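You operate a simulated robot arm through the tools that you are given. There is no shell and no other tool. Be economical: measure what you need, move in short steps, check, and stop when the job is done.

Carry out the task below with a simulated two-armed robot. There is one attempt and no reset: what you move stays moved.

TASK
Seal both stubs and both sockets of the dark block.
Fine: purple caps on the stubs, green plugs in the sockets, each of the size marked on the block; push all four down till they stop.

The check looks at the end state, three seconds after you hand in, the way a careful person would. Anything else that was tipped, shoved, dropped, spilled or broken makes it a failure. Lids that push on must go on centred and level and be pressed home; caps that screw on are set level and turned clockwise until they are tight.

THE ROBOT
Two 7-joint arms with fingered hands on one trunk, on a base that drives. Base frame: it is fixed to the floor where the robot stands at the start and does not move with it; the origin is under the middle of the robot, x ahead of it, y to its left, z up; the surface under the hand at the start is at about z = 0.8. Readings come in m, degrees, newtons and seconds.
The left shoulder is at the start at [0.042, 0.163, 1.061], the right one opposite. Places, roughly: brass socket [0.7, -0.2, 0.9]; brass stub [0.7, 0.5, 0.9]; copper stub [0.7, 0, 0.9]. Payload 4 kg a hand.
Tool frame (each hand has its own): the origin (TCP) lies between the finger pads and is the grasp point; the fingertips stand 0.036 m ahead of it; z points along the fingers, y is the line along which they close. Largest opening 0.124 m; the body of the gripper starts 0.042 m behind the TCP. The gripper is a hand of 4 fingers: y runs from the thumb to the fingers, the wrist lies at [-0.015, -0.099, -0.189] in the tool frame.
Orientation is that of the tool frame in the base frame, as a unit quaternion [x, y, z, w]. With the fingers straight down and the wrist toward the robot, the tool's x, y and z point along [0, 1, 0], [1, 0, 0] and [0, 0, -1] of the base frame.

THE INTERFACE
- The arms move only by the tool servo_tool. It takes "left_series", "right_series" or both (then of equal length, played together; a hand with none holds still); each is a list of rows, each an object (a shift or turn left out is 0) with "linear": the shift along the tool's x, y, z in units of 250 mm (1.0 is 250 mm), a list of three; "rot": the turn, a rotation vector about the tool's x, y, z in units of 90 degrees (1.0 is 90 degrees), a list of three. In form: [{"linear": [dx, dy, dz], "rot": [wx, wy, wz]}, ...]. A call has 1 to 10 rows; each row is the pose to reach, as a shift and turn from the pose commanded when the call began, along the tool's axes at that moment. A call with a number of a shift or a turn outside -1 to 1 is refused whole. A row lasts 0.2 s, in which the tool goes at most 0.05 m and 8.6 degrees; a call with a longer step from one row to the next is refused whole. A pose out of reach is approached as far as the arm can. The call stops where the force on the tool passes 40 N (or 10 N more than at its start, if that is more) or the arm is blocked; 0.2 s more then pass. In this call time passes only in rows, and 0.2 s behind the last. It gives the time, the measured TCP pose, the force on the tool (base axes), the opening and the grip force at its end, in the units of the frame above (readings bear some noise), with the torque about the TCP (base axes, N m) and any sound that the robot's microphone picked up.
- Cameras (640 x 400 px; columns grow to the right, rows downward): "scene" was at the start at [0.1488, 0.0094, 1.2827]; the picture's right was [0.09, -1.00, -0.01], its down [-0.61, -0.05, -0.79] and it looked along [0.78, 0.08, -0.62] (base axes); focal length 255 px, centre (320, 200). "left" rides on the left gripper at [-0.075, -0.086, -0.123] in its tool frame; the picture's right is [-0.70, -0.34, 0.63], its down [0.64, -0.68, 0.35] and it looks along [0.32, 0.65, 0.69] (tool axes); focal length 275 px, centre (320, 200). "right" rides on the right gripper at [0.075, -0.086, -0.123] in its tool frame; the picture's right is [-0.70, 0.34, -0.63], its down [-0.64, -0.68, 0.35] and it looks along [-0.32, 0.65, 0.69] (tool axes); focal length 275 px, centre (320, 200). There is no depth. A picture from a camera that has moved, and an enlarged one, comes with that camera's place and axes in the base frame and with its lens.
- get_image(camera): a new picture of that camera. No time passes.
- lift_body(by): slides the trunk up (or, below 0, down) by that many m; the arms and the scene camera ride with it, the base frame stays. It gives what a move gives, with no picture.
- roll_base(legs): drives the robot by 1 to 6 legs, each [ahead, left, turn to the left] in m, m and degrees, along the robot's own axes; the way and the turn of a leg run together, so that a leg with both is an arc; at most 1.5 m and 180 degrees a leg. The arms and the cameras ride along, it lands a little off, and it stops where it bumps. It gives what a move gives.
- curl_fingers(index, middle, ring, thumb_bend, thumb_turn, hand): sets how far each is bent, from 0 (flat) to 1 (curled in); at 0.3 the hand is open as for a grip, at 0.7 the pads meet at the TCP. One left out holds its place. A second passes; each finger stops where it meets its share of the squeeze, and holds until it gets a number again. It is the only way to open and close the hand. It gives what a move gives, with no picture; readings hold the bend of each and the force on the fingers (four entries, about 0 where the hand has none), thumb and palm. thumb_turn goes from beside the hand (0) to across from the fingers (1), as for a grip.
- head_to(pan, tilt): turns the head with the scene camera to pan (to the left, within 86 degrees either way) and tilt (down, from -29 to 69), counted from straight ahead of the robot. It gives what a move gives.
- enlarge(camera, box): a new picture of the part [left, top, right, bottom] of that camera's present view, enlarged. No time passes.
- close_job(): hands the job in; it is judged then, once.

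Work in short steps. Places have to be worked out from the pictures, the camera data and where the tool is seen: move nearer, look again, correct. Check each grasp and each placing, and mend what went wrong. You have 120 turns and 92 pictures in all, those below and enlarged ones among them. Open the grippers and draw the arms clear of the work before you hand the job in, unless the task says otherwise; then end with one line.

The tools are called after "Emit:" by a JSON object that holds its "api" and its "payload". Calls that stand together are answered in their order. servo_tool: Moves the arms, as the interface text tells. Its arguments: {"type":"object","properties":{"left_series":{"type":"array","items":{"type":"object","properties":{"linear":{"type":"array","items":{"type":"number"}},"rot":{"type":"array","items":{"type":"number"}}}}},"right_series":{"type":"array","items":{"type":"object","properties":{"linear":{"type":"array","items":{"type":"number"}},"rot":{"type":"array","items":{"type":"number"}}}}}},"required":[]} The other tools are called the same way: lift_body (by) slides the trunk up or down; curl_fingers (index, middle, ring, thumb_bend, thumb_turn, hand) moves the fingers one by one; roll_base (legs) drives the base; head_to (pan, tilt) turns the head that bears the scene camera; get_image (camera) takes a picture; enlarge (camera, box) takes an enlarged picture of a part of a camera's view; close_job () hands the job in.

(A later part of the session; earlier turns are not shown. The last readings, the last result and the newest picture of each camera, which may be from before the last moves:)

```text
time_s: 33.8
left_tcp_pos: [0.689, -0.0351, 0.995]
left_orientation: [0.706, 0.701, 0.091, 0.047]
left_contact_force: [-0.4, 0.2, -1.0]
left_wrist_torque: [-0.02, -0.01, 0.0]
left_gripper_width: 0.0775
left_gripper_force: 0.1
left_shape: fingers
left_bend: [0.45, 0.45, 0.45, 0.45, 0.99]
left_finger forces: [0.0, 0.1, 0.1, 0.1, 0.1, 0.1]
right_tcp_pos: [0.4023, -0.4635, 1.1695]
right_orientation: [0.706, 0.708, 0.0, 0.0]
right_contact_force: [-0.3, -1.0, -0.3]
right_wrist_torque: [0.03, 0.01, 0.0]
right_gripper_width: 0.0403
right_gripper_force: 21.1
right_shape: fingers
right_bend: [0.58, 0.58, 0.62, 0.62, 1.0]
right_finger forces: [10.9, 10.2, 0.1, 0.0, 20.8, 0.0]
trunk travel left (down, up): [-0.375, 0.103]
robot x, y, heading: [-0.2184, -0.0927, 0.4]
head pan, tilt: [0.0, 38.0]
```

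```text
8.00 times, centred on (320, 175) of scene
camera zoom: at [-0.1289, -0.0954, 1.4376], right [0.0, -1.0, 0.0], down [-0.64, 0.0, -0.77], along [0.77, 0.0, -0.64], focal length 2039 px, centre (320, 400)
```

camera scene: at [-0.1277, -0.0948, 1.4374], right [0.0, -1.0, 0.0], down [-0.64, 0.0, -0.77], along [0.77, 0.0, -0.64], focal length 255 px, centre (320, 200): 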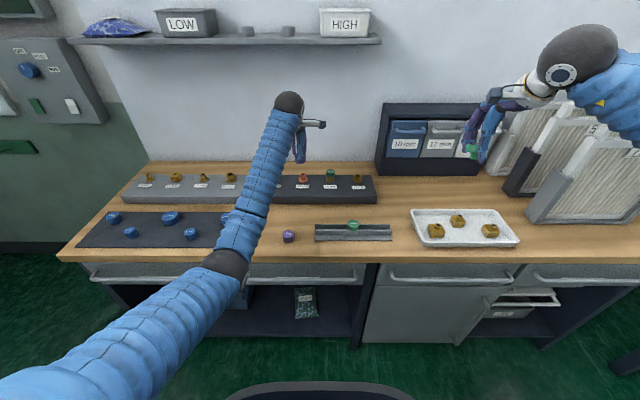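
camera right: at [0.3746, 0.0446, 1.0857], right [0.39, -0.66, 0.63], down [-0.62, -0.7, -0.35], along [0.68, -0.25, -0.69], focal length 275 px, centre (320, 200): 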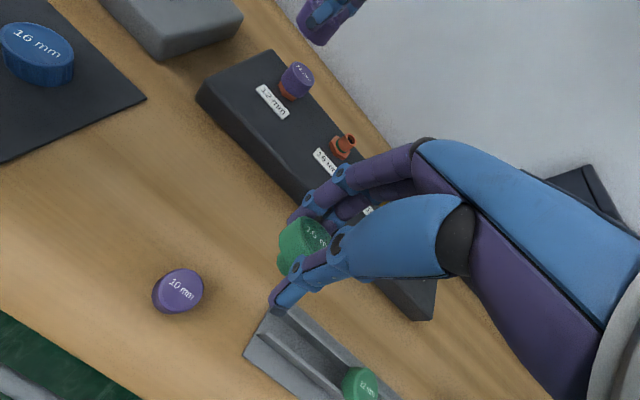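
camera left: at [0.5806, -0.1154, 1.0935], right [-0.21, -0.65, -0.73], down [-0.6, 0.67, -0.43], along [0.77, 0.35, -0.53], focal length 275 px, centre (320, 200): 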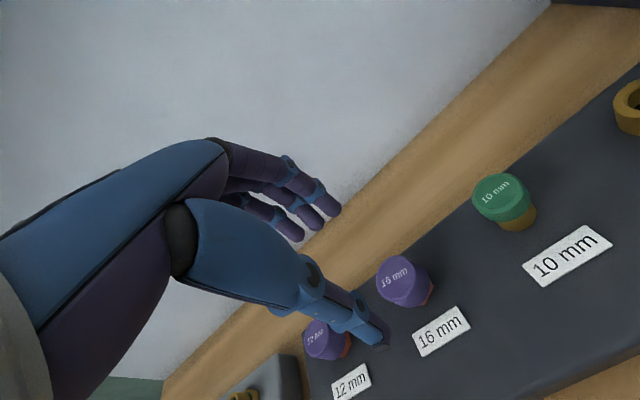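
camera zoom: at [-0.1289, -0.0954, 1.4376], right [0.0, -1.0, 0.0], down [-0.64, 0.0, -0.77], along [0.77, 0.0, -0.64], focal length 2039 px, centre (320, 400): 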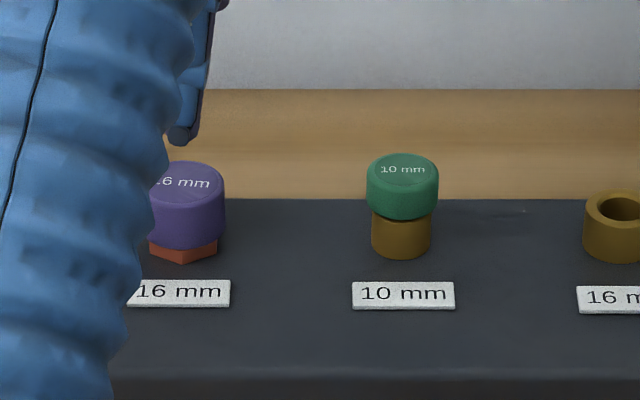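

The 16 mm cap sits on its stub. Now I level the left hand above it, close the fingers to a point, and will use the fingertips to press the cap home.

Emit:
{"api": "servo_tool", "payload": {"left_series": [{"linear": [0.018, 0.05, 0.011], "rot": [0.06, -0.019, -0.004]}, {"linear": [0.036, 0.1, 0.022], "rot": [0.122, -0.038, 0.0]}]}}

Emit:
{"api": "curl_fingers", "payload": {"hand": "left", "index": 0.7, "middle": 0.7, "ring": 0.7, "thumb_bend": 0.7}}

Emit:
{"api": "get_image", "payload": {"camera": "left"}}

```text
time_s: 34.4
left_tcp_pos: [0.7144, -0.0254, 0.9917]
left_orientation: [0.71, 0.704, 0.0, 0.0]
left_contact_force: [0.9, -0.6, -0.4]
left_wrist_torque: [0.03, -0.01, 0.01]
left_gripper_width: 0.0773
left_gripper_force: 0.1
left_shape: fingers
left_bend: [0.45, 0.45, 0.45, 0.45, 0.99]
left_finger forces: [0.1, 0.0, 0.0, 0.0, 0.0, 0.0]
right_tcp_pos: [0.4039, -0.4626, 1.1692]
right_orientation: [0.706, 0.708, 0.0, 0.0]
right_contact_force: [0.1, -0.3, -0.3]
right_wrist_torque: [0.03, -0.01, 0.01]
right_gripper_width: 0.0403
right_gripper_force: 21.1
right_shape: fingers
right_bend: [0.58, 0.58, 0.62, 0.62, 1.0]
right_finger forces: [11.0, 10.3, 0.0, 0.0, 20.9, 0.0]
trunk travel left (down, up): [-0.375, 0.103]
robot x, y, heading: [-0.2185, -0.0934, -0.2]
head pan, tilt: [0.0, 38.0]
```

```text
time_s: 35.4
left_tcp_pos: [0.7145, -0.0255, 0.9931]
left_orientation: [0.709, 0.705, 0.001, 0.0]
left_contact_force: [1.1, -0.2, 0.1]
left_wrist_torque: [0.02, 0.0, -0.02]
left_gripper_width: 0.0019
left_gripper_force: 0.1
left_shape: fingers
left_bend: [0.7, 0.7, 0.7, 0.7, 1.0]
left_finger forces: [0.1, 0.2, 0.0, 0.0, 0.1, 0.1]
right_tcp_pos: [0.4033, -0.4629, 1.1692]
right_orientation: [0.706, 0.708, 0.001, 0.0]
right_contact_force: [-0.2, 0.1, 0.2]
right_wrist_torque: [-0.01, -0.03, 0.02]
right_gripper_width: 0.0401
right_gripper_force: 21.2
right_shape: fingers
right_bend: [0.58, 0.58, 0.62, 0.62, 1.0]
right_finger forces: [11.0, 10.2, 0.0, 0.0, 20.8, 0.1]
trunk travel left (down, up): [-0.375, 0.103]
robot x, y, heading: [-0.2158, -0.0961, 0.1]
head pan, tilt: [0.0, 38.0]
```

```text
28 pictures are left
camera left: at [0.6281, -0.1, 1.1148], right [-0.34, -0.69, -0.64], down [-0.68, 0.65, -0.35], along [0.65, 0.31, -0.69], focal length 275 px, centre (320, 200)
```

left: 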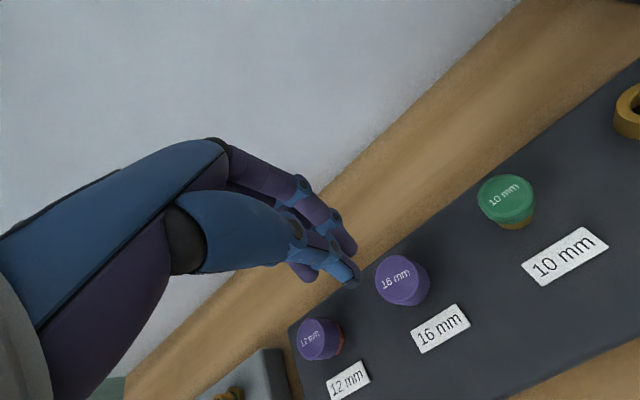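

The closed fingertips are about over the cap's centre. I descend onto it and push until the force limit.

Emit:
{"api": "servo_tool", "payload": {"left_series": [{"linear": [-0.008, 0.0, 0.12]}, {"linear": [-0.008, 0.0, 0.24]}, {"linear": [-0.008, 0.0, 0.26]}, {"linear": [-0.008, 0.0, 0.28]}, {"linear": [-0.008, 0.0, 0.3]}, {"linear": [-0.008, 0.0, 0.32]}, {"linear": [-0.008, 0.0, 0.34]}, {"linear": [-0.008, 0.0, 0.36]}]}}

Emit:
{"api": "get_image", "payload": {"camera": "left"}}

```text
time_s: 37.4
left_tcp_pos: [0.7182, -0.0291, 0.9106]
left_orientation: [0.709, 0.705, 0.006, 0.006]
left_contact_force: [-4.4, 0.8, 19.5]
left_wrist_torque: [0.03, 0.28, 0.0]
left_gripper_width: 0.0014
left_gripper_force: 9.8
left_shape: fingers
left_bend: [0.71, 0.7, 0.7, 0.7, 1.0]
left_finger forces: [3.2, 1.1, 0.0, 0.2, 15.7, 0.0]
right_tcp_pos: [0.4035, -0.4642, 1.1691]
right_orientation: [0.706, 0.708, 0.0, 0.001]
right_contact_force: [1.1, -0.2, -0.5]
right_wrist_torque: [0.0, 0.05, 0.0]
right_gripper_width: 0.0402
right_gripper_force: 20.1
right_shape: fingers
right_bend: [0.58, 0.58, 0.62, 0.62, 1.0]
right_finger forces: [11.0, 10.2, 0.0, 0.0, 20.7, 0.0]
trunk travel left (down, up): [-0.375, 0.103]
robot x, y, heading: [-0.2193, -0.0984, 0.3]
head pan, tilt: [0.0, 38.0]
stopped in row 8 (left hand): the force on the tool passed its limit at 42 N (the readings are from after the stop); the commanded pose is now the measured one
```

```text
27 pictures are left
camera left: at [0.6292, -0.1027, 1.0327], right [-0.33, -0.69, -0.64], down [-0.67, 0.65, -0.36], along [0.66, 0.31, -0.68], focal length 275 px, centre (320, 200)
```

left: 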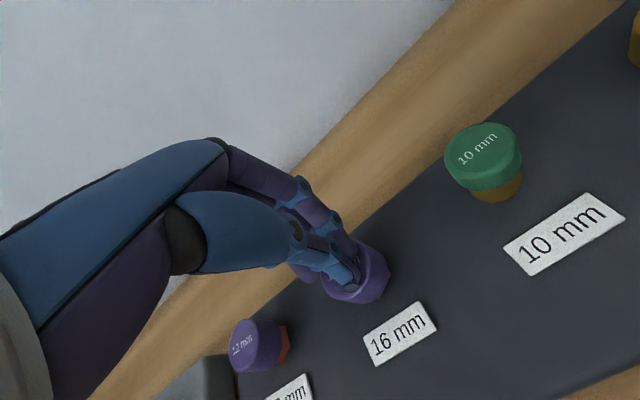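

Pushed to 42 N. I push again to see whether it moves any further.

Emit:
{"api": "servo_tool", "payload": {"left_series": [{"linear": [0, 0, 0.01]}, {"linear": [0, 0, 0.02]}, {"linear": [0, 0, 0.03]}, {"linear": [0, 0, 0.04]}, {"linear": [0, 0, 0.05]}]}}

Emit:
{"api": "servo_tool", "payload": {"left_series": [{"linear": [0, 0, 0.01]}, {"linear": [0, 0, 0.02]}, {"linear": [0, 0, 0.03]}, {"linear": [0, 0, 0.04]}, {"linear": [0, 0, 0.05]}]}}

Emit:
{"api": "servo_tool", "payload": {"left_series": [{"linear": [0, 0, -0.1]}, {"linear": [0, 0, -0.25]}, {"linear": [0.15, 0, -0.36]}, {"linear": [0.3, 0, -0.36]}, {"linear": [0.42, 0, -0.36]}]}}

Emit:
{"api": "enlarge", "payload": {"camera": "scene", "box": [270, 150, 350, 200]}}

Emit:
{"api": "get_image", "payload": {"camera": "left"}}

```text
time_s: 38.0
left_tcp_pos: [0.7196, -0.0299, 0.9118]
left_orientation: [0.709, 0.705, 0.008, 0.008]
left_contact_force: [-5.8, 0.5, 19.3]
left_wrist_torque: [-0.01, 0.34, 0.02]
left_gripper_width: 0.002
left_gripper_force: 9.5
left_shape: fingers
left_bend: [0.7, 0.7, 0.7, 0.7, 1.0]
left_finger forces: [2.3, 0.8, 0.0, 0.1, 15.7, 0.1]
right_tcp_pos: [0.4028, -0.462, 1.1707]
right_orientation: [0.706, 0.708, 0.0, 0.0]
right_contact_force: [0.3, 0.0, -0.6]
right_wrist_torque: [-0.02, 0.04, 0.0]
right_gripper_width: 0.0403
right_gripper_force: 21.0
right_shape: fingers
right_bend: [0.58, 0.58, 0.62, 0.62, 1.0]
right_finger forces: [10.9, 10.2, 0.0, 0.0, 20.7, 0.0]
trunk travel left (down, up): [-0.375, 0.103]
robot x, y, heading: [-0.219, -0.0961, 0.1]
head pan, tilt: [0.0, 38.0]
stopped in row 3 (left hand): the force on the tool passed its limit at 42 N (the readings are from after the stop); the commanded pose is now the measured one
```

```text
time_s: 38.6
left_tcp_pos: [0.7203, -0.0296, 0.9115]
left_orientation: [0.709, 0.705, 0.011, 0.012]
left_contact_force: [-5.7, 0.3, 19.7]
left_wrist_torque: [0.01, 0.44, -0.02]
left_gripper_width: 0.0034
left_gripper_force: 9.1
left_shape: fingers
left_bend: [0.7, 0.7, 0.7, 0.69, 1.0]
left_finger forces: [1.8, 0.6, 0.0, 0.0, 17.0, 0.1]
right_tcp_pos: [0.4028, -0.463, 1.1696]
right_orientation: [0.706, 0.709, 0.0, 0.0]
right_contact_force: [1.7, 0.1, -0.4]
right_wrist_torque: [0.0, 0.03, 0.01]
right_gripper_width: 0.0399
right_gripper_force: 21.1
right_shape: fingers
right_bend: [0.58, 0.58, 0.62, 0.62, 1.0]
right_finger forces: [11.0, 10.1, 0.0, 0.0, 20.7, 0.0]
trunk travel left (down, up): [-0.375, 0.103]
robot x, y, heading: [-0.2207, -0.0943, 0.3]
head pan, tilt: [0.0, 38.0]
stopped in row 3 (left hand): the force on the tool passed its limit at 42 N (the readings are from after the stop); the commanded pose is now the measured one
```

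```text
time_s: 39.8
left_tcp_pos: [0.7186, 0.0744, 0.9976]
left_orientation: [0.709, 0.705, 0.008, 0.01]
left_contact_force: [0.5, -0.2, 0.0]
left_wrist_torque: [0.01, -0.01, -0.01]
left_gripper_width: 0.0017
left_gripper_force: 0.1
left_shape: fingers
left_bend: [0.7, 0.7, 0.7, 0.7, 1.0]
left_finger forces: [0.0, 0.1, 0.0, 0.0, 0.0, 0.1]
right_tcp_pos: [0.403, -0.4615, 1.1687]
right_orientation: [0.706, 0.708, -0.001, 0.0]
right_contact_force: [0.1, 0.1, 0.2]
right_wrist_torque: [0.04, -0.02, 0.03]
right_gripper_width: 0.0402
right_gripper_force: 21.5
right_shape: fingers
right_bend: [0.58, 0.58, 0.62, 0.62, 1.0]
right_finger forces: [11.0, 10.2, 0.0, 0.1, 20.7, 0.0]
trunk travel left (down, up): [-0.375, 0.103]
robot x, y, heading: [-0.2197, -0.0981, 0.3]
head pan, tilt: [0.0, 38.0]
```

```text
8.00 times, centred on (310, 175) of scene
camera zoom: at [-0.128, -0.0943, 1.4374], right [0.0, -1.0, 0.0], down [-0.64, 0.0, -0.77], along [0.77, 0.0, -0.64], focal length 2039 px, centre (400, 400)
```

zoom: 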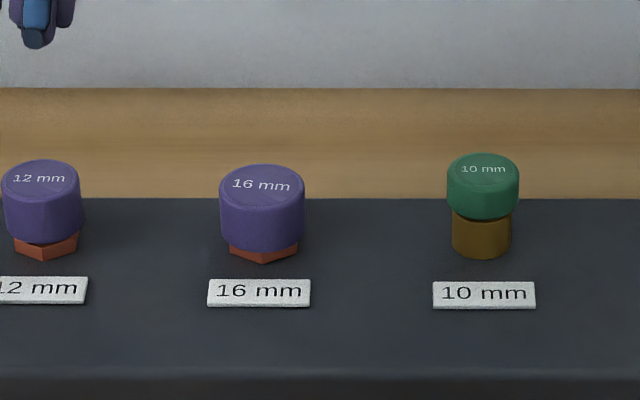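

```text
25 pictures are left
camera left: at [0.6286, 0.002, 1.118], right [-0.33, -0.7, -0.64], down [-0.67, 0.65, -0.36], along [0.67, 0.31, -0.68], focal length 275 px, centre (320, 200)
```

left: 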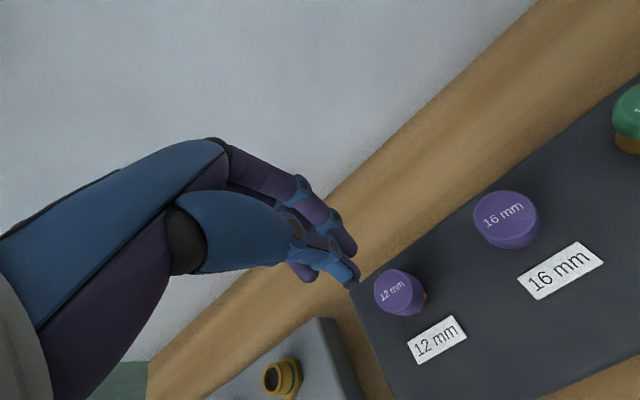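

The 16 mm cap is now down on its hex. The 12 mm cap looks slightly raised, so I press it too: re-level the hand, aim ~[0.719, 0.078], and push.

Emit:
{"api": "servo_tool", "payload": {"left_series": [{"linear": [0.014, 0.002, 0.1], "rot": [0.014, -0.001, 0]}, {"linear": [0.014, 0.002, 0.22], "rot": [0.014, -0.001, 0]}, {"linear": [0.014, 0.002, 0.25], "rot": [0.014, -0.001, 0]}, {"linear": [0.014, 0.002, 0.27], "rot": [0.014, -0.001, 0]}, {"linear": [0.014, 0.002, 0.29], "rot": [0.014, -0.001, 0]}, {"linear": [0.014, 0.002, 0.31], "rot": [0.014, -0.001, 0]}, {"linear": [0.014, 0.002, 0.33], "rot": [0.014, -0.001, 0]}, {"linear": [0.014, 0.002, 0.35], "rot": [0.014, -0.001, 0]}, {"linear": [0.014, 0.002, 0.37], "rot": [0.014, -0.001, 0]}, {"linear": [0.014, 0.002, 0.39], "rot": [0.014, -0.001, 0]}]}}

Emit:
{"api": "get_image", "payload": {"camera": "left"}}

```text
time_s: 42.1
left_tcp_pos: [0.7226, 0.0788, 0.9104]
left_orientation: [0.709, 0.705, 0.006, 0.008]
left_contact_force: [-4.6, -1.4, 19.9]
left_wrist_torque: [0.0, 0.34, 0.0]
left_gripper_width: 0.0019
left_gripper_force: 10.1
left_shape: fingers
left_bend: [0.7, 0.7, 0.7, 0.7, 1.0]
left_finger forces: [2.6, 0.9, 0.1, 0.0, 16.4, 0.0]
right_tcp_pos: [0.4032, -0.4635, 1.1704]
right_orientation: [0.706, 0.709, 0.001, 0.0]
right_contact_force: [-0.4, 0.7, -0.8]
right_wrist_torque: [0.02, 0.03, 0.02]
right_gripper_width: 0.0403
right_gripper_force: 20.9
right_shape: fingers
right_bend: [0.58, 0.58, 0.62, 0.62, 1.0]
right_finger forces: [11.0, 10.2, 0.0, 0.0, 20.7, 0.0]
trunk travel left (down, up): [-0.375, 0.103]
robot x, y, heading: [-0.2141, -0.0965, 0.5]
head pan, tilt: [0.0, 38.0]
stopped in row 10 (left hand): the force on the tool passed its limit at 44 N (the readings are from after the stop); the commanded pose is now the measured one
```

```text
24 pictures are left
camera left: at [0.6344, 0.006, 1.0327], right [-0.33, -0.7, -0.64], down [-0.67, 0.65, -0.36], along [0.67, 0.31, -0.68], focal length 275 px, centre (320, 200)
```

left: 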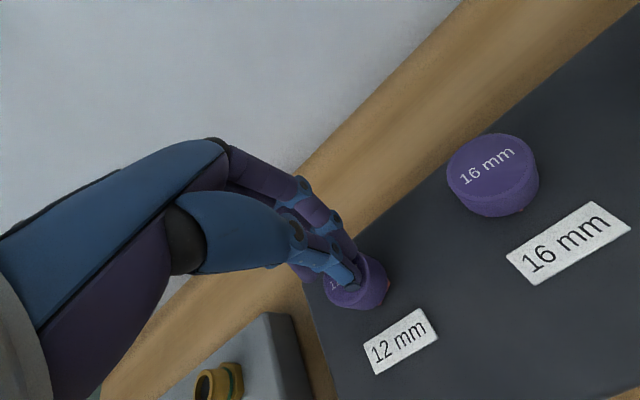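

Pushed to 44 N near the centre. One more push, then I withdraw the left arm up and left to look.

Emit:
{"api": "servo_tool", "payload": {"left_series": [{"linear": [0, 0, 0.01]}, {"linear": [0, 0, 0.02]}, {"linear": [0, 0, 0.03]}, {"linear": [0, 0, 0.04]}, {"linear": [0, 0, 0.05]}]}}

Emit:
{"api": "servo_tool", "payload": {"left_series": [{"linear": [0, 0, -0.1]}, {"linear": [0, 0, -0.25]}, {"linear": [0.1, -0.1, -0.38]}, {"linear": [0.22, -0.2, -0.5]}, {"linear": [0.35, -0.3, -0.58]}, {"linear": [0.48, -0.4, -0.6]}, {"linear": [0.6, -0.5, -0.6]}, {"linear": [0.72, -0.6, -0.6]}]}}

Emit:
{"api": "enlarge", "payload": {"camera": "scene", "box": [265, 155, 329, 195]}}

Emit:
{"api": "enlarge", "payload": {"camera": "right", "box": [200, 160, 400, 340]}}

```text
time_s: 42.6
left_tcp_pos: [0.7247, 0.0792, 0.9116]
left_orientation: [0.709, 0.705, 0.008, 0.011]
left_contact_force: [-5.4, -1.0, 19.0]
left_wrist_torque: [-0.03, 0.37, 0.03]
left_gripper_width: 0.0029
left_gripper_force: 9.2
left_shape: fingers
left_bend: [0.7, 0.7, 0.7, 0.69, 1.0]
left_finger forces: [1.9, 0.7, 0.0, 0.1, 16.2, 0.0]
right_tcp_pos: [0.4033, -0.4643, 1.1693]
right_orientation: [0.706, 0.708, -0.001, 0.0]
right_contact_force: [-0.1, -0.7, -0.5]
right_wrist_torque: [-0.01, 0.02, 0.02]
right_gripper_width: 0.0401
right_gripper_force: 20.7
right_shape: fingers
right_bend: [0.58, 0.58, 0.62, 0.62, 1.0]
right_finger forces: [11.0, 10.2, 0.0, 0.0, 20.8, 0.1]
trunk travel left (down, up): [-0.375, 0.103]
robot x, y, heading: [-0.2178, -0.0957, 0.1]
head pan, tilt: [0.0, 38.0]
stopped in row 2 (left hand): the force on the tool passed its limit at 42 N (the readings are from after the stop); the commanded pose is now the measured one
```

```text
time_s: 44.5
left_tcp_pos: [0.5707, 0.261, 1.0537]
left_orientation: [0.71, 0.704, 0.006, 0.009]
left_contact_force: [-0.3, 0.0, -0.4]
left_wrist_torque: [-0.01, -0.02, -0.03]
left_gripper_width: 0.0019
left_gripper_force: 0.0
left_shape: fingers
left_bend: [0.7, 0.7, 0.7, 0.7, 1.0]
left_finger forces: [0.0, 0.0, 0.0, 0.0, 0.0, 0.0]
right_tcp_pos: [0.4034, -0.4627, 1.1705]
right_orientation: [0.706, 0.708, -0.001, 0.0]
right_contact_force: [-0.9, -0.7, 0.7]
right_wrist_torque: [-0.01, 0.01, 0.01]
right_gripper_width: 0.0401
right_gripper_force: 20.8
right_shape: fingers
right_bend: [0.58, 0.58, 0.62, 0.62, 1.0]
right_finger forces: [10.9, 10.2, 0.0, 0.0, 20.7, 0.0]
trunk travel left (down, up): [-0.375, 0.103]
robot x, y, heading: [-0.2206, -0.0929, 0.4]
head pan, tilt: [0.0, 38.0]
```

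```text
10.00 times, centred on (297, 175) of scene
camera zoom: at [-0.1286, -0.0938, 1.4375], right [0.0, -1.0, 0.0], down [-0.64, 0.0, -0.77], along [0.77, 0.0, -0.64], focal length 2549 px, centre (550, 450)
```

zoom: 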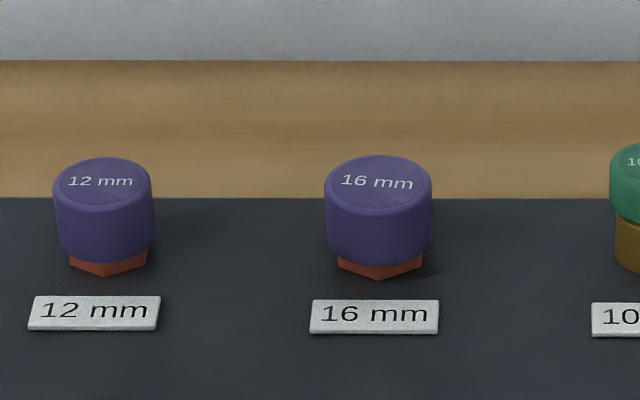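

```text
2.22 times, centred on (300, 250) of right
camera zoom: at [0.3178, -0.3883, 1.2924], right [0.34, -0.69, 0.63], down [-0.68, -0.65, -0.35], along [0.65, -0.31, -0.69], focal length 612 px, centre (364, 89)
```

zoom: 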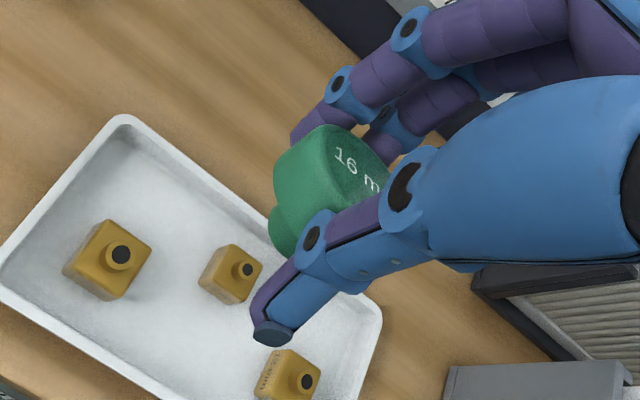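

Both caps are home and level. Next the green plug: I take it back to the rail to reset its tilt, moving the right hand over there in two calls.

Emit:
{"api": "servo_tool", "payload": {"right_series": [{"linear": [0.137, 0.03, 0.05]}, {"linear": [0.274, 0.06, 0.1]}, {"linear": [0.41, 0.09, 0.2]}, {"linear": [0.547, 0.12, 0.3]}, {"linear": [0.684, 0.149, 0.4]}]}}

Emit:
{"api": "servo_tool", "payload": {"right_series": [{"linear": [0.137, 0.03, 0.1]}, {"linear": [0.274, 0.06, 0.2]}, {"linear": [0.41, 0.09, 0.32]}, {"linear": [0.547, 0.12, 0.44]}, {"linear": [0.684, 0.149, 0.56]}]}}

Emit:
{"api": "enlarge", "payload": {"camera": "scene", "box": [310, 180, 420, 249]}}

```text
time_s: 45.6
left_tcp_pos: [0.5738, 0.2614, 1.0544]
left_orientation: [0.71, 0.704, 0.005, 0.009]
left_contact_force: [0.5, 0.7, -0.5]
left_wrist_torque: [-0.01, 0.0, 0.0]
left_gripper_width: 0.002
left_gripper_force: 0.0
left_shape: fingers
left_bend: [0.7, 0.7, 0.7, 0.7, 1.0]
left_finger forces: [0.1, 0.0, 0.0, 0.0, 0.1, 0.1]
right_tcp_pos: [0.4412, -0.2922, 1.0694]
right_orientation: [0.706, 0.708, 0.0, 0.001]
right_contact_force: [0.2, -0.1, -0.3]
right_wrist_torque: [0.0, 0.02, 0.04]
right_gripper_width: 0.04
right_gripper_force: 20.5
right_shape: fingers
right_bend: [0.58, 0.58, 0.62, 0.62, 1.0]
right_finger forces: [11.0, 10.2, 0.0, 0.1, 20.6, 0.0]
trunk travel left (down, up): [-0.375, 0.103]
robot x, y, heading: [-0.2192, -0.0985, 0.4]
head pan, tilt: [0.0, 38.0]
```

```text
time_s: 46.9
left_tcp_pos: [0.573, 0.2618, 1.0529]
left_orientation: [0.71, 0.704, 0.005, 0.009]
left_contact_force: [-0.7, -0.2, 0.2]
left_wrist_torque: [0.03, 0.0, 0.03]
left_gripper_width: 0.0018
left_gripper_force: 0.0
left_shape: fingers
left_bend: [0.7, 0.7, 0.7, 0.7, 1.0]
left_finger forces: [0.0, 0.0, 0.0, 0.0, 0.1, 0.0]
right_tcp_pos: [0.478, -0.1196, 0.9297]
right_orientation: [0.706, 0.708, 0.0, 0.0]
right_contact_force: [0.0, -0.2, -0.3]
right_wrist_torque: [0.01, 0.02, 0.0]
right_gripper_width: 0.0399
right_gripper_force: 21.0
right_shape: fingers
right_bend: [0.58, 0.58, 0.62, 0.62, 1.0]
right_finger forces: [11.0, 10.2, 0.0, 0.0, 20.4, 0.1]
trunk travel left (down, up): [-0.375, 0.103]
robot x, y, heading: [-0.2149, -0.0949, 0.0]
head pan, tilt: [0.0, 38.0]
```

```text
5.80 times, centred on (365, 214) of scene
camera zoom: at [-0.1273, -0.0938, 1.4374], right [0.0, -1.0, 0.0], down [-0.64, 0.0, -0.77], along [0.77, 0.0, -0.64], focal length 1478 px, centre (59, 116)
```

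zoom: 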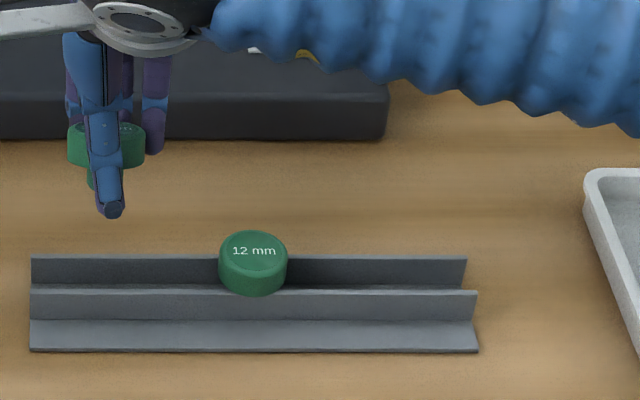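

The plug is over its old place with the shank about over the groove. I lower it into the rail gently, watching force.

Emit:
{"api": "servo_tool", "payload": {"right_series": [{"linear": [0, -0.012, 0.1]}, {"linear": [0, -0.012, 0.2]}, {"linear": [0, -0.012, 0.22]}, {"linear": [0, -0.012, 0.24]}, {"linear": [0, -0.012, 0.26]}]}}

Emit:
{"api": "enlarge", "payload": {"camera": "right", "box": [200, 160, 400, 340]}}

Emit:
{"api": "enlarge", "payload": {"camera": "scene", "box": [310, 190, 390, 240]}}

```text
time_s: 48.0
left_tcp_pos: [0.5695, 0.2606, 1.0567]
left_orientation: [0.71, 0.704, 0.007, 0.01]
left_contact_force: [-0.2, 0.1, -0.1]
left_wrist_torque: [0.01, 0.03, -0.01]
left_gripper_width: 0.0019
left_gripper_force: 0.1
left_shape: fingers
left_bend: [0.7, 0.7, 0.7, 0.7, 1.0]
left_finger forces: [0.0, 0.0, 0.0, 0.0, 0.0, 0.0]
right_tcp_pos: [0.473, -0.1198, 0.8709]
right_orientation: [0.706, 0.709, 0.003, 0.001]
right_contact_force: [-7.3, -1.4, 38.9]
right_wrist_torque: [-0.06, 0.02, -0.06]
right_gripper_width: 0.0401
right_gripper_force: 28.8
right_shape: fingers
right_bend: [0.58, 0.58, 0.62, 0.62, 1.0]
right_finger forces: [7.7, 9.1, 0.1, 0.1, 40.6, 0.1]
trunk travel left (down, up): [-0.375, 0.103]
robot x, y, heading: [-0.2154, -0.0935, 0.3]
head pan, tilt: [0.0, 38.0]
```

```text
2.22 times, centred on (300, 250) of right
camera zoom: at [0.3869, -0.0462, 0.9924], right [0.34, -0.7, 0.63], down [-0.68, -0.65, -0.35], along [0.66, -0.31, -0.69], focal length 612 px, centre (364, 89)
```

zoom: 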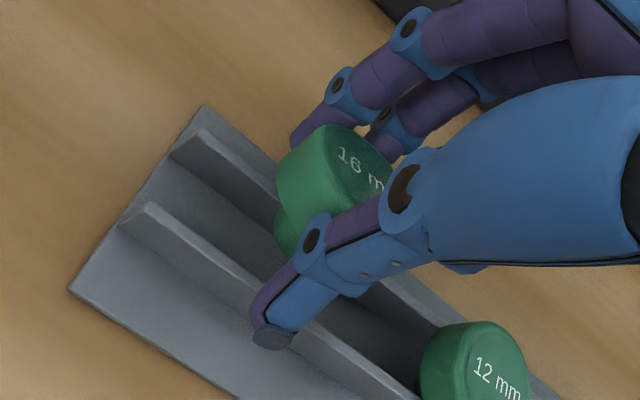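

```text
8.00 times, centred on (350, 215) of scene
camera zoom: at [-0.1316, -0.0947, 1.4382], right [0.0, -1.0, 0.0], down [-0.63, 0.0, -0.77], along [0.77, 0.0, -0.63], focal length 2039 px, centre (80, 80)
```

zoom: 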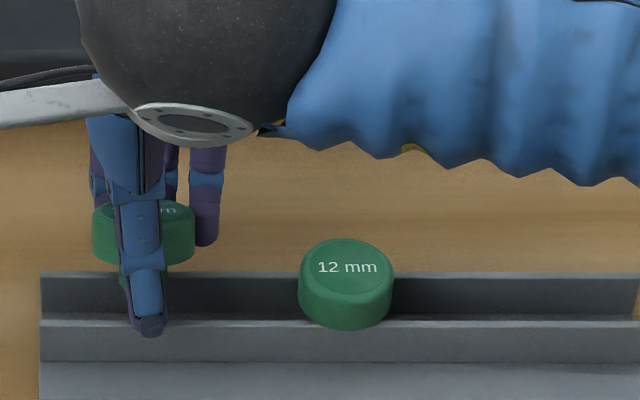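

The thumb rests on the front fin (39 N), with the shank between the fins. I ease up 6 mm, then open the thumb first so the plug drops upright against the fingers.

Emit:
{"api": "servo_tool", "payload": {"right_series": [{"linear": [0, 0, -0.024]}]}}

Emit:
{"api": "curl_fingers", "payload": {"hand": "right", "thumb_bend": 0.52}}

Emit:
{"api": "enlarge", "payload": {"camera": "right", "box": [200, 160, 400, 340]}}

```text
time_s: 48.5
left_tcp_pos: [0.5727, 0.2618, 1.0551]
left_orientation: [0.709, 0.705, 0.007, 0.009]
left_contact_force: [-0.3, -0.4, 0.4]
left_wrist_torque: [-0.02, 0.02, -0.03]
left_gripper_width: 0.0017
left_gripper_force: 0.1
left_shape: fingers
left_bend: [0.7, 0.7, 0.7, 0.7, 1.0]
left_finger forces: [0.1, 0.1, 0.0, 0.1, 0.0, 0.0]
right_tcp_pos: [0.4734, -0.1204, 0.871]
right_orientation: [0.706, 0.708, -0.001, 0.001]
right_contact_force: [-5.8, 2.0, 19.8]
right_wrist_torque: [0.05, 0.04, 0.02]
right_gripper_width: 0.0402
right_gripper_force: 25.6
right_shape: fingers
right_bend: [0.58, 0.58, 0.62, 0.62, 1.0]
right_finger forces: [10.0, 9.5, 0.0, 0.0, 31.6, 0.0]
trunk travel left (down, up): [-0.375, 0.103]
robot x, y, heading: [-0.2162, -0.0947, 0.3]
head pan, tilt: [0.0, 38.0]
```

```text
time_s: 49.5
left_tcp_pos: [0.5731, 0.2608, 1.0538]
left_orientation: [0.709, 0.705, 0.007, 0.009]
left_contact_force: [-0.2, -0.5, 0.5]
left_wrist_torque: [-0.02, -0.01, -0.01]
left_gripper_width: 0.002
left_gripper_force: 0.0
left_shape: fingers
left_bend: [0.7, 0.7, 0.7, 0.7, 1.0]
left_finger forces: [0.0, 0.1, 0.0, 0.0, 0.0, 0.0]
right_tcp_pos: [0.4735, -0.1197, 0.8702]
right_orientation: [0.706, 0.708, -0.001, 0.0]
right_contact_force: [0.4, 0.4, -0.5]
right_wrist_torque: [0.02, 0.0, 0.01]
right_gripper_width: 0.043
right_gripper_force: 5.2
right_shape: fingers
right_bend: [0.63, 0.63, 0.62, 0.51, 1.0]
right_finger forces: [2.7, 2.6, 0.1, 0.1, 4.3, 0.0]
trunk travel left (down, up): [-0.375, 0.103]
robot x, y, heading: [-0.2157, -0.0947, 0.3]
head pan, tilt: [0.0, 38.0]
```

```text
2.22 times, centred on (300, 250) of right
camera zoom: at [0.3885, -0.0466, 0.9931], right [0.34, -0.69, 0.63], down [-0.68, -0.65, -0.35], along [0.65, -0.31, -0.69], focal length 612 px, centre (364, 89)
```

zoom: 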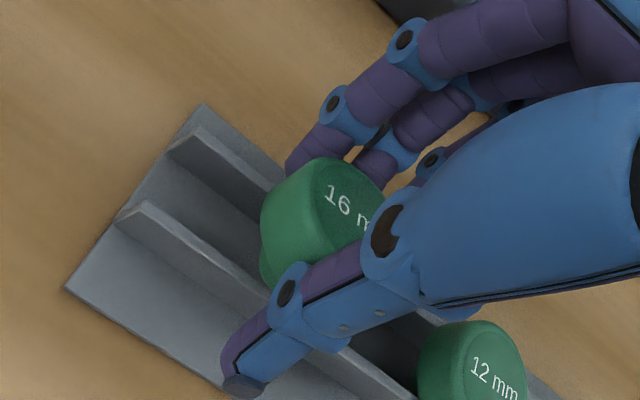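

The fingers followed the thumb. I now back the fingers to 0.56, which frees the plug to settle between them.

Emit:
{"api": "curl_fingers", "payload": {"hand": "right", "index": 0.56, "middle": 0.56, "ring": 0.5, "thumb_bend": 0.48}}

Emit:
{"api": "enlarge", "payload": {"camera": "right", "box": [200, 160, 400, 340]}}

```text
time_s: 50.5
left_tcp_pos: [0.5713, 0.26, 1.0534]
left_orientation: [0.709, 0.705, 0.006, 0.009]
left_contact_force: [-0.3, -0.7, -0.2]
left_wrist_torque: [0.02, 0.0, 0.0]
left_gripper_width: 0.002
left_gripper_force: 0.1
left_shape: fingers
left_bend: [0.7, 0.7, 0.7, 0.7, 1.0]
left_finger forces: [0.0, 0.0, 0.0, 0.0, 0.1, 0.1]
right_tcp_pos: [0.4735, -0.1208, 0.8705]
right_orientation: [0.706, 0.708, 0.0, 0.0]
right_contact_force: [-0.1, -0.3, -1.1]
right_wrist_torque: [-0.01, 0.02, -0.01]
right_gripper_width: 0.0556
right_gripper_force: 0.2
right_shape: fingers
right_bend: [0.56, 0.56, 0.5, 0.48, 1.0]
right_finger forces: [0.1, 0.0, 0.0, 0.0, 0.0, 0.0]
trunk travel left (down, up): [-0.375, 0.103]
robot x, y, heading: [-0.2156, -0.0941, 0.4]
head pan, tilt: [0.0, 38.0]
```

```text
2.22 times, centred on (300, 250) of right
camera zoom: at [0.3887, -0.0466, 0.993], right [0.34, -0.69, 0.63], down [-0.68, -0.65, -0.35], along [0.65, -0.31, -0.69], focal length 612 px, centre (364, 89)
```

zoom: 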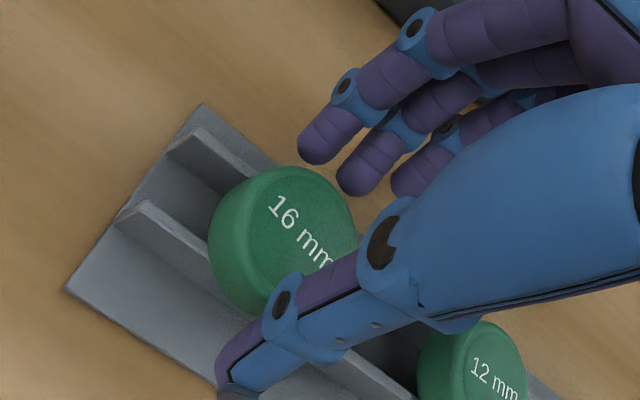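

The plug settled upright in the rail. To keep it level this time I regrasp with the hand tilted 11° (thumb side higher) and with a gentler squeeze.

Emit:
{"api": "curl_fingers", "payload": {"hand": "right", "index": 0.45, "middle": 0.45, "ring": 0.45, "thumb_bend": 0.42}}

Emit:
{"api": "servo_tool", "payload": {"right_series": [{"linear": [0, 0, -0.1]}, {"linear": [0.012, -0.02, -0.1], "rot": [-0.06, 0, 0]}, {"linear": [0.012, -0.037, -0.1], "rot": [-0.122, 0, 0]}, {"linear": [0.012, -0.037, -0.03], "rot": [-0.122, 0, 0]}, {"linear": [0.012, -0.037, 0.044], "rot": [-0.122, 0, 0]}]}}

Emit:
{"api": "curl_fingers", "payload": {"hand": "right", "index": 0.55, "middle": 0.55, "ring": 0.55, "thumb_bend": 0.55}}

Emit:
{"api": "get_image", "payload": {"camera": "right"}}

```text
time_s: 51.5
left_tcp_pos: [0.5729, 0.2611, 1.0542]
left_orientation: [0.709, 0.705, 0.007, 0.01]
left_contact_force: [-1.2, 0.2, 0.2]
left_wrist_torque: [0.0, 0.01, 0.0]
left_gripper_width: 0.0017
left_gripper_force: 0.1
left_shape: fingers
left_bend: [0.7, 0.7, 0.7, 0.7, 1.0]
left_finger forces: [0.1, 0.0, 0.0, 0.0, 0.0, 0.0]
right_tcp_pos: [0.4745, -0.1215, 0.87]
right_orientation: [0.706, 0.709, 0.0, 0.001]
right_contact_force: [0.0, 0.4, 0.1]
right_wrist_torque: [-0.03, -0.03, 0.01]
right_gripper_width: 0.082
right_gripper_force: 0.0
right_shape: fingers
right_bend: [0.45, 0.45, 0.45, 0.42, 0.99]
right_finger forces: [0.0, 0.1, 0.1, 0.0, 0.0, 0.1]
trunk travel left (down, up): [-0.375, 0.103]
robot x, y, heading: [-0.2175, -0.0961, 0.2]
head pan, tilt: [0.0, 38.0]
```

```text
time_s: 52.6
left_tcp_pos: [0.5737, 0.2598, 1.0532]
left_orientation: [0.709, 0.705, 0.007, 0.009]
left_contact_force: [0.1, 0.9, -0.2]
left_wrist_torque: [0.0, 0.0, 0.0]
left_gripper_width: 0.0017
left_gripper_force: 0.1
left_shape: fingers
left_bend: [0.7, 0.7, 0.7, 0.7, 1.0]
left_finger forces: [0.1, 0.1, 0.0, 0.1, 0.0, 0.0]
right_tcp_pos: [0.4661, -0.1163, 0.8588]
right_orientation: [0.703, 0.705, 0.068, 0.068]
right_contact_force: [0.7, 0.2, -0.3]
right_wrist_torque: [0.0, 0.02, 0.03]
right_gripper_width: 0.082
right_gripper_force: 0.1
right_shape: fingers
right_bend: [0.45, 0.45, 0.45, 0.42, 0.99]
right_finger forces: [0.0, 0.1, 0.0, 0.0, 0.0, 0.0]
trunk travel left (down, up): [-0.375, 0.103]
robot x, y, heading: [-0.2191, -0.0967, 0.0]
head pan, tilt: [0.0, 38.0]
```

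```text
time_s: 53.6
left_tcp_pos: [0.573, 0.261, 1.0544]
left_orientation: [0.709, 0.705, 0.007, 0.009]
left_contact_force: [-0.7, 0.2, 0.1]
left_wrist_torque: [-0.02, -0.06, -0.04]
left_gripper_width: 0.002
left_gripper_force: 0.1
left_shape: fingers
left_bend: [0.7, 0.7, 0.7, 0.7, 1.0]
left_finger forces: [0.1, 0.0, 0.0, 0.1, 0.1, 0.0]
right_tcp_pos: [0.4666, -0.1177, 0.8593]
right_orientation: [0.702, 0.705, 0.068, 0.068]
right_contact_force: [-1.5, 0.0, 1.2]
right_wrist_torque: [-0.01, 0.01, 0.01]
right_gripper_width: 0.0484
right_gripper_force: 1.0
right_shape: fingers
right_bend: [0.55, 0.55, 0.55, 0.55, 1.0]
right_finger forces: [0.0, 0.0, 0.1, 0.0, 1.9, 0.1]
trunk travel left (down, up): [-0.375, 0.103]
robot x, y, heading: [-0.2163, -0.0958, 0.3]
head pan, tilt: [0.0, 38.0]
```

```text
16 pictures are left
camera right: at [0.3581, -0.0434, 0.9633], right [0.21, -0.7, 0.69], down [-0.6, -0.65, -0.47], along [0.77, -0.31, -0.56], focal length 275 px, centre (320, 200)
```

right: 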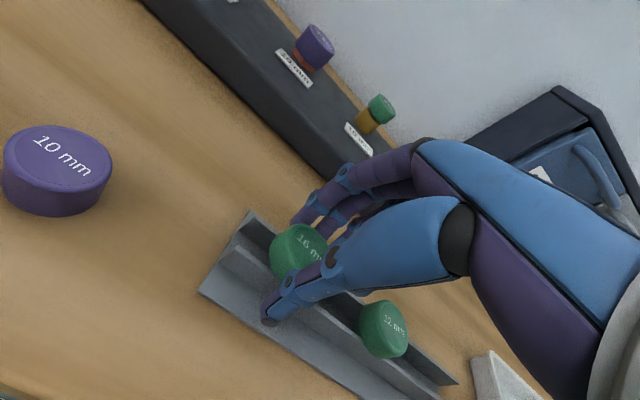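

The thumb touches the plug lightly; I close the fingers onto it with a moderate squeeze and lift slightly to check.

Emit:
{"api": "curl_fingers", "payload": {"hand": "right", "index": 0.63, "middle": 0.63, "ring": 0.55, "thumb_bend": 0.6}}

Emit:
{"api": "servo_tool", "payload": {"right_series": [{"linear": [0, -0.011, -0.06]}, {"linear": [0, -0.034, -0.18]}, {"linear": [0, -0.068, -0.36]}]}}

Emit:
{"api": "enlarge", "payload": {"camera": "scene", "box": [310, 165, 390, 215]}}

Emit:
{"api": "enlarge", "payload": {"camera": "right", "box": [220, 190, 360, 330]}}

```text
time_s: 54.6
left_tcp_pos: [0.5725, 0.2615, 1.0543]
left_orientation: [0.708, 0.706, 0.007, 0.01]
left_contact_force: [-0.1, -0.5, -0.3]
left_wrist_torque: [0.01, 0.0, 0.01]
left_gripper_width: 0.0017
left_gripper_force: 0.2
left_shape: fingers
left_bend: [0.7, 0.7, 0.7, 0.7, 1.0]
left_finger forces: [0.0, 0.1, 0.0, 0.0, 0.0, 0.0]
right_tcp_pos: [0.4653, -0.1171, 0.8599]
right_orientation: [0.703, 0.704, 0.068, 0.069]
right_contact_force: [2.0, 0.3, 5.8]
right_wrist_torque: [-0.02, -0.15, -0.02]
right_gripper_width: 0.0435
right_gripper_force: 9.7
right_shape: fingers
right_bend: [0.58, 0.59, 0.55, 0.57, 1.0]
right_finger forces: [5.2, 4.9, 0.0, 0.0, 9.8, 0.0]
trunk travel left (down, up): [-0.375, 0.103]
robot x, y, heading: [-0.2156, -0.0935, 0.2]
head pan, tilt: [0.0, 38.0]
```

```text
time_s: 55.5
left_tcp_pos: [0.5709, 0.262, 1.0539]
left_orientation: [0.709, 0.705, 0.006, 0.009]
left_contact_force: [-0.4, -0.2, -0.9]
left_wrist_torque: [0.02, -0.06, 0.0]
left_gripper_width: 0.0019
left_gripper_force: 0.1
left_shape: fingers
left_bend: [0.7, 0.7, 0.7, 0.7, 1.0]
left_finger forces: [0.1, 0.0, 0.0, 0.1, 0.1, 0.0]
right_tcp_pos: [0.4309, -0.1169, 0.9452]
right_orientation: [0.703, 0.705, 0.068, 0.069]
right_contact_force: [-1.2, -0.7, 0.2]
right_wrist_torque: [-0.01, -0.02, 0.03]
right_gripper_width: 0.0431
right_gripper_force: 10.1
right_shape: fingers
right_bend: [0.59, 0.59, 0.55, 0.58, 1.0]
right_finger forces: [5.0, 4.6, 0.1, 0.1, 9.9, 0.1]
trunk travel left (down, up): [-0.375, 0.103]
robot x, y, heading: [-0.2168, -0.0962, 0.0]
head pan, tilt: [0.0, 38.0]
```

```text
8.00 times, centred on (350, 190) of scene
camera zoom: at [-0.1286, -0.0944, 1.4376], right [0.0, -1.0, 0.0], down [-0.64, 0.0, -0.77], along [0.77, 0.0, -0.64], focal length 2039 px, centre (80, 280)
```

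zoom: 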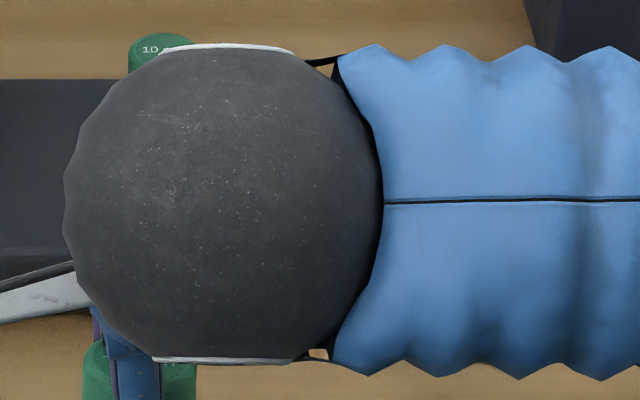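

```text
2.86 times, centred on (290, 260) of right
camera zoom: at [0.3236, -0.0429, 1.0484], right [0.21, -0.69, 0.69], down [-0.6, -0.65, -0.47], along [0.77, -0.31, -0.56], focal length 786 px, centre (406, 29)
```

zoom: 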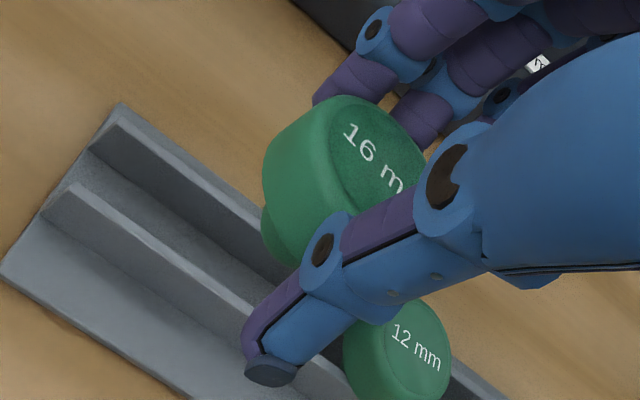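

The plug's side lies flush along the thumb, which slants ~30° — so tilting the hand forward until the thumb is vertical will level the plug. I raise the hand and rotate it by 29°.

Emit:
{"api": "servo_tool", "payload": {"right_series": [{"linear": [0, 0.012, -0.06], "rot": [-0.08, 0, 0]}, {"linear": [0, 0.024, -0.12], "rot": [-0.16, 0, 0]}, {"linear": [0, 0.036, -0.18], "rot": [-0.24, 0, 0]}, {"linear": [0, 0.046, -0.235], "rot": [-0.32, 0, 0]}]}}

```text
time_s: 56.5
left_tcp_pos: [0.5741, 0.2612, 1.0528]
left_orientation: [0.71, 0.704, 0.005, 0.01]
left_contact_force: [-0.1, 0.2, -0.6]
left_wrist_torque: [-0.06, 0.06, -0.02]
left_gripper_width: 0.0018
left_gripper_force: 0.0
left_shape: fingers
left_bend: [0.7, 0.7, 0.7, 0.7, 1.0]
left_finger forces: [0.0, 0.0, 0.0, 0.0, 0.1, 0.0]
right_tcp_pos: [0.4276, -0.1159, 0.9935]
right_orientation: [0.665, 0.668, 0.235, 0.235]
right_contact_force: [2.6, -0.4, 7.2]
right_wrist_torque: [0.01, 0.53, 0.05]
right_gripper_width: 0.0429
right_gripper_force: 9.6
right_shape: fingers
right_bend: [0.59, 0.6, 0.55, 0.58, 1.0]
right_finger forces: [5.1, 4.4, 0.0, 0.0, 9.6, 0.0]
trunk travel left (down, up): [-0.375, 0.103]
robot x, y, heading: [-0.2198, -0.0974, 0.5]
head pan, tilt: [0.0, 38.0]
```

The wrist is cramped close to the body; I move the hand forward and right, to above and short of the 16 mm socket.

Emit:
{"api": "servo_tool", "payload": {"right_series": [{"linear": [-0.085, 0.103, 0.084]}, {"linear": [-0.17, 0.207, 0.168]}, {"linear": [-0.254, 0.31, 0.252]}, {"linear": [-0.339, 0.413, 0.335]}, {"linear": [-0.424, 0.517, 0.419]}, {"linear": [-0.508, 0.62, 0.503]}]}}

Emit:
{"api": "enlarge", "payload": {"camera": "scene", "box": [310, 130, 390, 180]}}

Emit:
{"api": "get_image", "payload": {"camera": "right"}}

```text
time_s: 57.9
left_tcp_pos: [0.5722, 0.2613, 1.0543]
left_orientation: [0.708, 0.706, 0.005, 0.008]
left_contact_force: [0.4, -0.3, 0.3]
left_wrist_torque: [0.0, -0.01, 0.05]
left_gripper_width: 0.0019
left_gripper_force: 0.0
left_shape: fingers
left_bend: [0.7, 0.7, 0.7, 0.7, 1.0]
left_finger forces: [0.0, 0.1, 0.0, 0.0, 0.1, 0.0]
right_tcp_pos: [0.6351, -0.2177, 1.029]
right_orientation: [0.678, 0.66, 0.22, 0.235]
right_contact_force: [-1.1, -0.4, 0.0]
right_wrist_torque: [0.02, 0.0, 0.01]
right_gripper_width: 0.0432
right_gripper_force: 9.8
right_shape: fingers
right_bend: [0.59, 0.6, 0.55, 0.58, 1.0]
right_finger forces: [5.2, 4.4, 0.1, 0.1, 9.6, 0.0]
right hand out of reach, approached as far as the arm can: row 2, 3, 4, 5, 6
trunk travel left (down, up): [-0.375, 0.103]
robot x, y, heading: [-0.2175, -0.0949, 0.2]
head pan, tilt: [0.0, 38.0]
```

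```text
8.00 times, centred on (350, 155) of scene
camera zoom: at [-0.127, -0.0955, 1.4373], right [0.0, -1.0, 0.0], down [-0.64, 0.0, -0.77], along [0.77, 0.0, -0.64], focal length 2039 px, centre (80, 560)
```

zoom: 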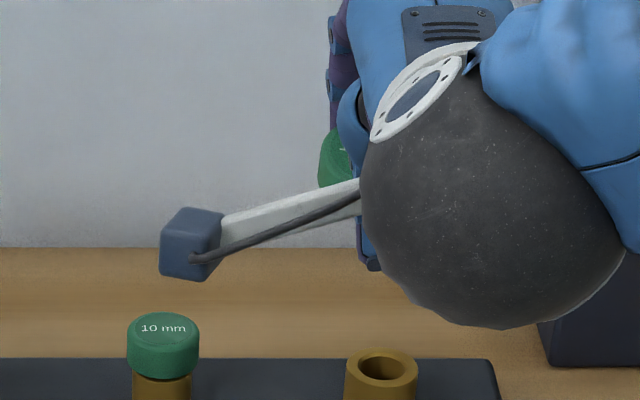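

```text
12 pictures are left
camera right: at [0.4963, -0.1391, 1.0729], right [-0.14, -0.68, 0.72], down [-0.35, -0.64, -0.68], along [0.93, -0.35, -0.15], focal length 275 px, centre (320, 200)
```

right: 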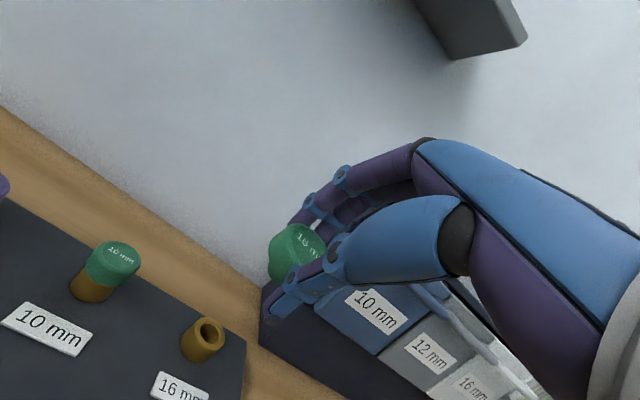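

At this reach the arm can nearly hold the 38° tilt. I move on to above the socket and check the plug's level in the right camera.

Emit:
{"api": "servo_tool", "payload": {"right_series": [{"linear": [-0.033, 0.025, 0.104]}, {"linear": [-0.065, 0.05, 0.208]}, {"linear": [-0.098, 0.076, 0.312]}]}}

Emit:
{"api": "enlarge", "payload": {"camera": "right", "box": [160, 190, 360, 340]}}

```text
time_s: 58.6
left_tcp_pos: [0.5736, 0.261, 1.054]
left_orientation: [0.709, 0.705, 0.007, 0.009]
left_contact_force: [-0.2, -0.8, 0.5]
left_wrist_torque: [0.04, 0.0, 0.01]
left_gripper_width: 0.002
left_gripper_force: 0.1
left_shape: fingers
left_bend: [0.7, 0.7, 0.7, 0.7, 1.0]
left_finger forces: [0.1, 0.0, 0.1, 0.0, 0.0, 0.0]
right_tcp_pos: [0.6431, -0.2197, 1.0252]
right_orientation: [0.68, 0.659, 0.219, 0.235]
right_contact_force: [-1.1, 0.2, -0.3]
right_wrist_torque: [0.04, 0.0, -0.01]
right_gripper_width: 0.0429
right_gripper_force: 9.8
right_shape: fingers
right_bend: [0.59, 0.6, 0.55, 0.58, 1.0]
right_finger forces: [5.0, 4.4, 0.0, 0.0, 9.6, 0.0]
right hand out of reach, approached as far as the arm can: row 1, 2, 3
trunk travel left (down, up): [-0.375, 0.103]
robot x, y, heading: [-0.2168, -0.0993, 0.4]
head pan, tilt: [0.0, 38.0]
```

```text
2.67 times, centred on (260, 265) of right
camera zoom: at [0.5031, -0.1404, 1.0689], right [-0.14, -0.68, 0.72], down [-0.35, -0.64, -0.68], along [0.92, -0.35, -0.15], focal length 734 px, centre (480, 27)
```

zoom: 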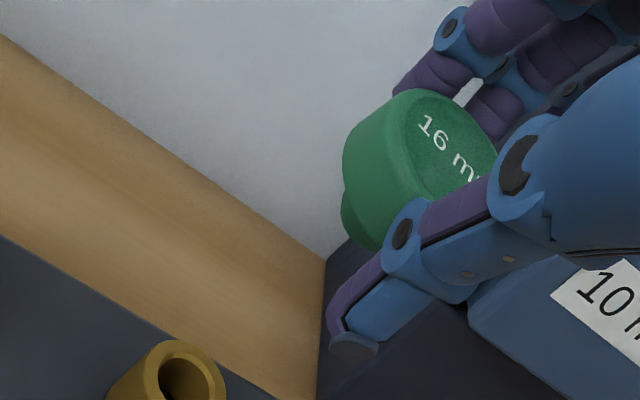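

That tilt is at a joint limit, so I ease it to ~22° while moving over the socket; a residual ~15° tilt should still let the shank tip enter the bore and settle like it did in the rail.

Emit:
{"api": "servo_tool", "payload": {"right_series": [{"linear": [-0.03, 0.019, 0.108], "rot": [0.056, 0, 0]}, {"linear": [-0.06, 0.038, 0.215], "rot": [0.112, 0, 0]}, {"linear": [-0.09, 0.058, 0.323], "rot": [0.167, 0, 0]}]}}

```text
time_s: 59.5
left_tcp_pos: [0.5739, 0.2608, 1.0539]
left_orientation: [0.709, 0.705, 0.005, 0.008]
left_contact_force: [0.5, 0.4, -0.1]
left_wrist_torque: [0.03, 0.03, 0.0]
left_gripper_width: 0.002
left_gripper_force: 0.1
left_shape: fingers
left_bend: [0.7, 0.7, 0.7, 0.7, 1.0]
left_finger forces: [0.1, 0.1, 0.0, 0.0, 0.0, 0.1]
right_tcp_pos: [0.7037, -0.2456, 0.9701]
right_orientation: [0.704, 0.683, 0.131, 0.145]
right_contact_force: [0.3, 0.2, 0.0]
right_wrist_torque: [0.02, 0.01, -0.01]
right_gripper_width: 0.0431
right_gripper_force: 9.6
right_shape: fingers
right_bend: [0.59, 0.6, 0.55, 0.58, 1.0]
right_finger forces: [5.2, 4.4, 0.1, 0.0, 9.5, 0.0]
trunk travel left (down, up): [-0.375, 0.103]
robot x, y, heading: [-0.2222, -0.0966, 0.2]
head pan, tilt: [0.0, 38.0]
```

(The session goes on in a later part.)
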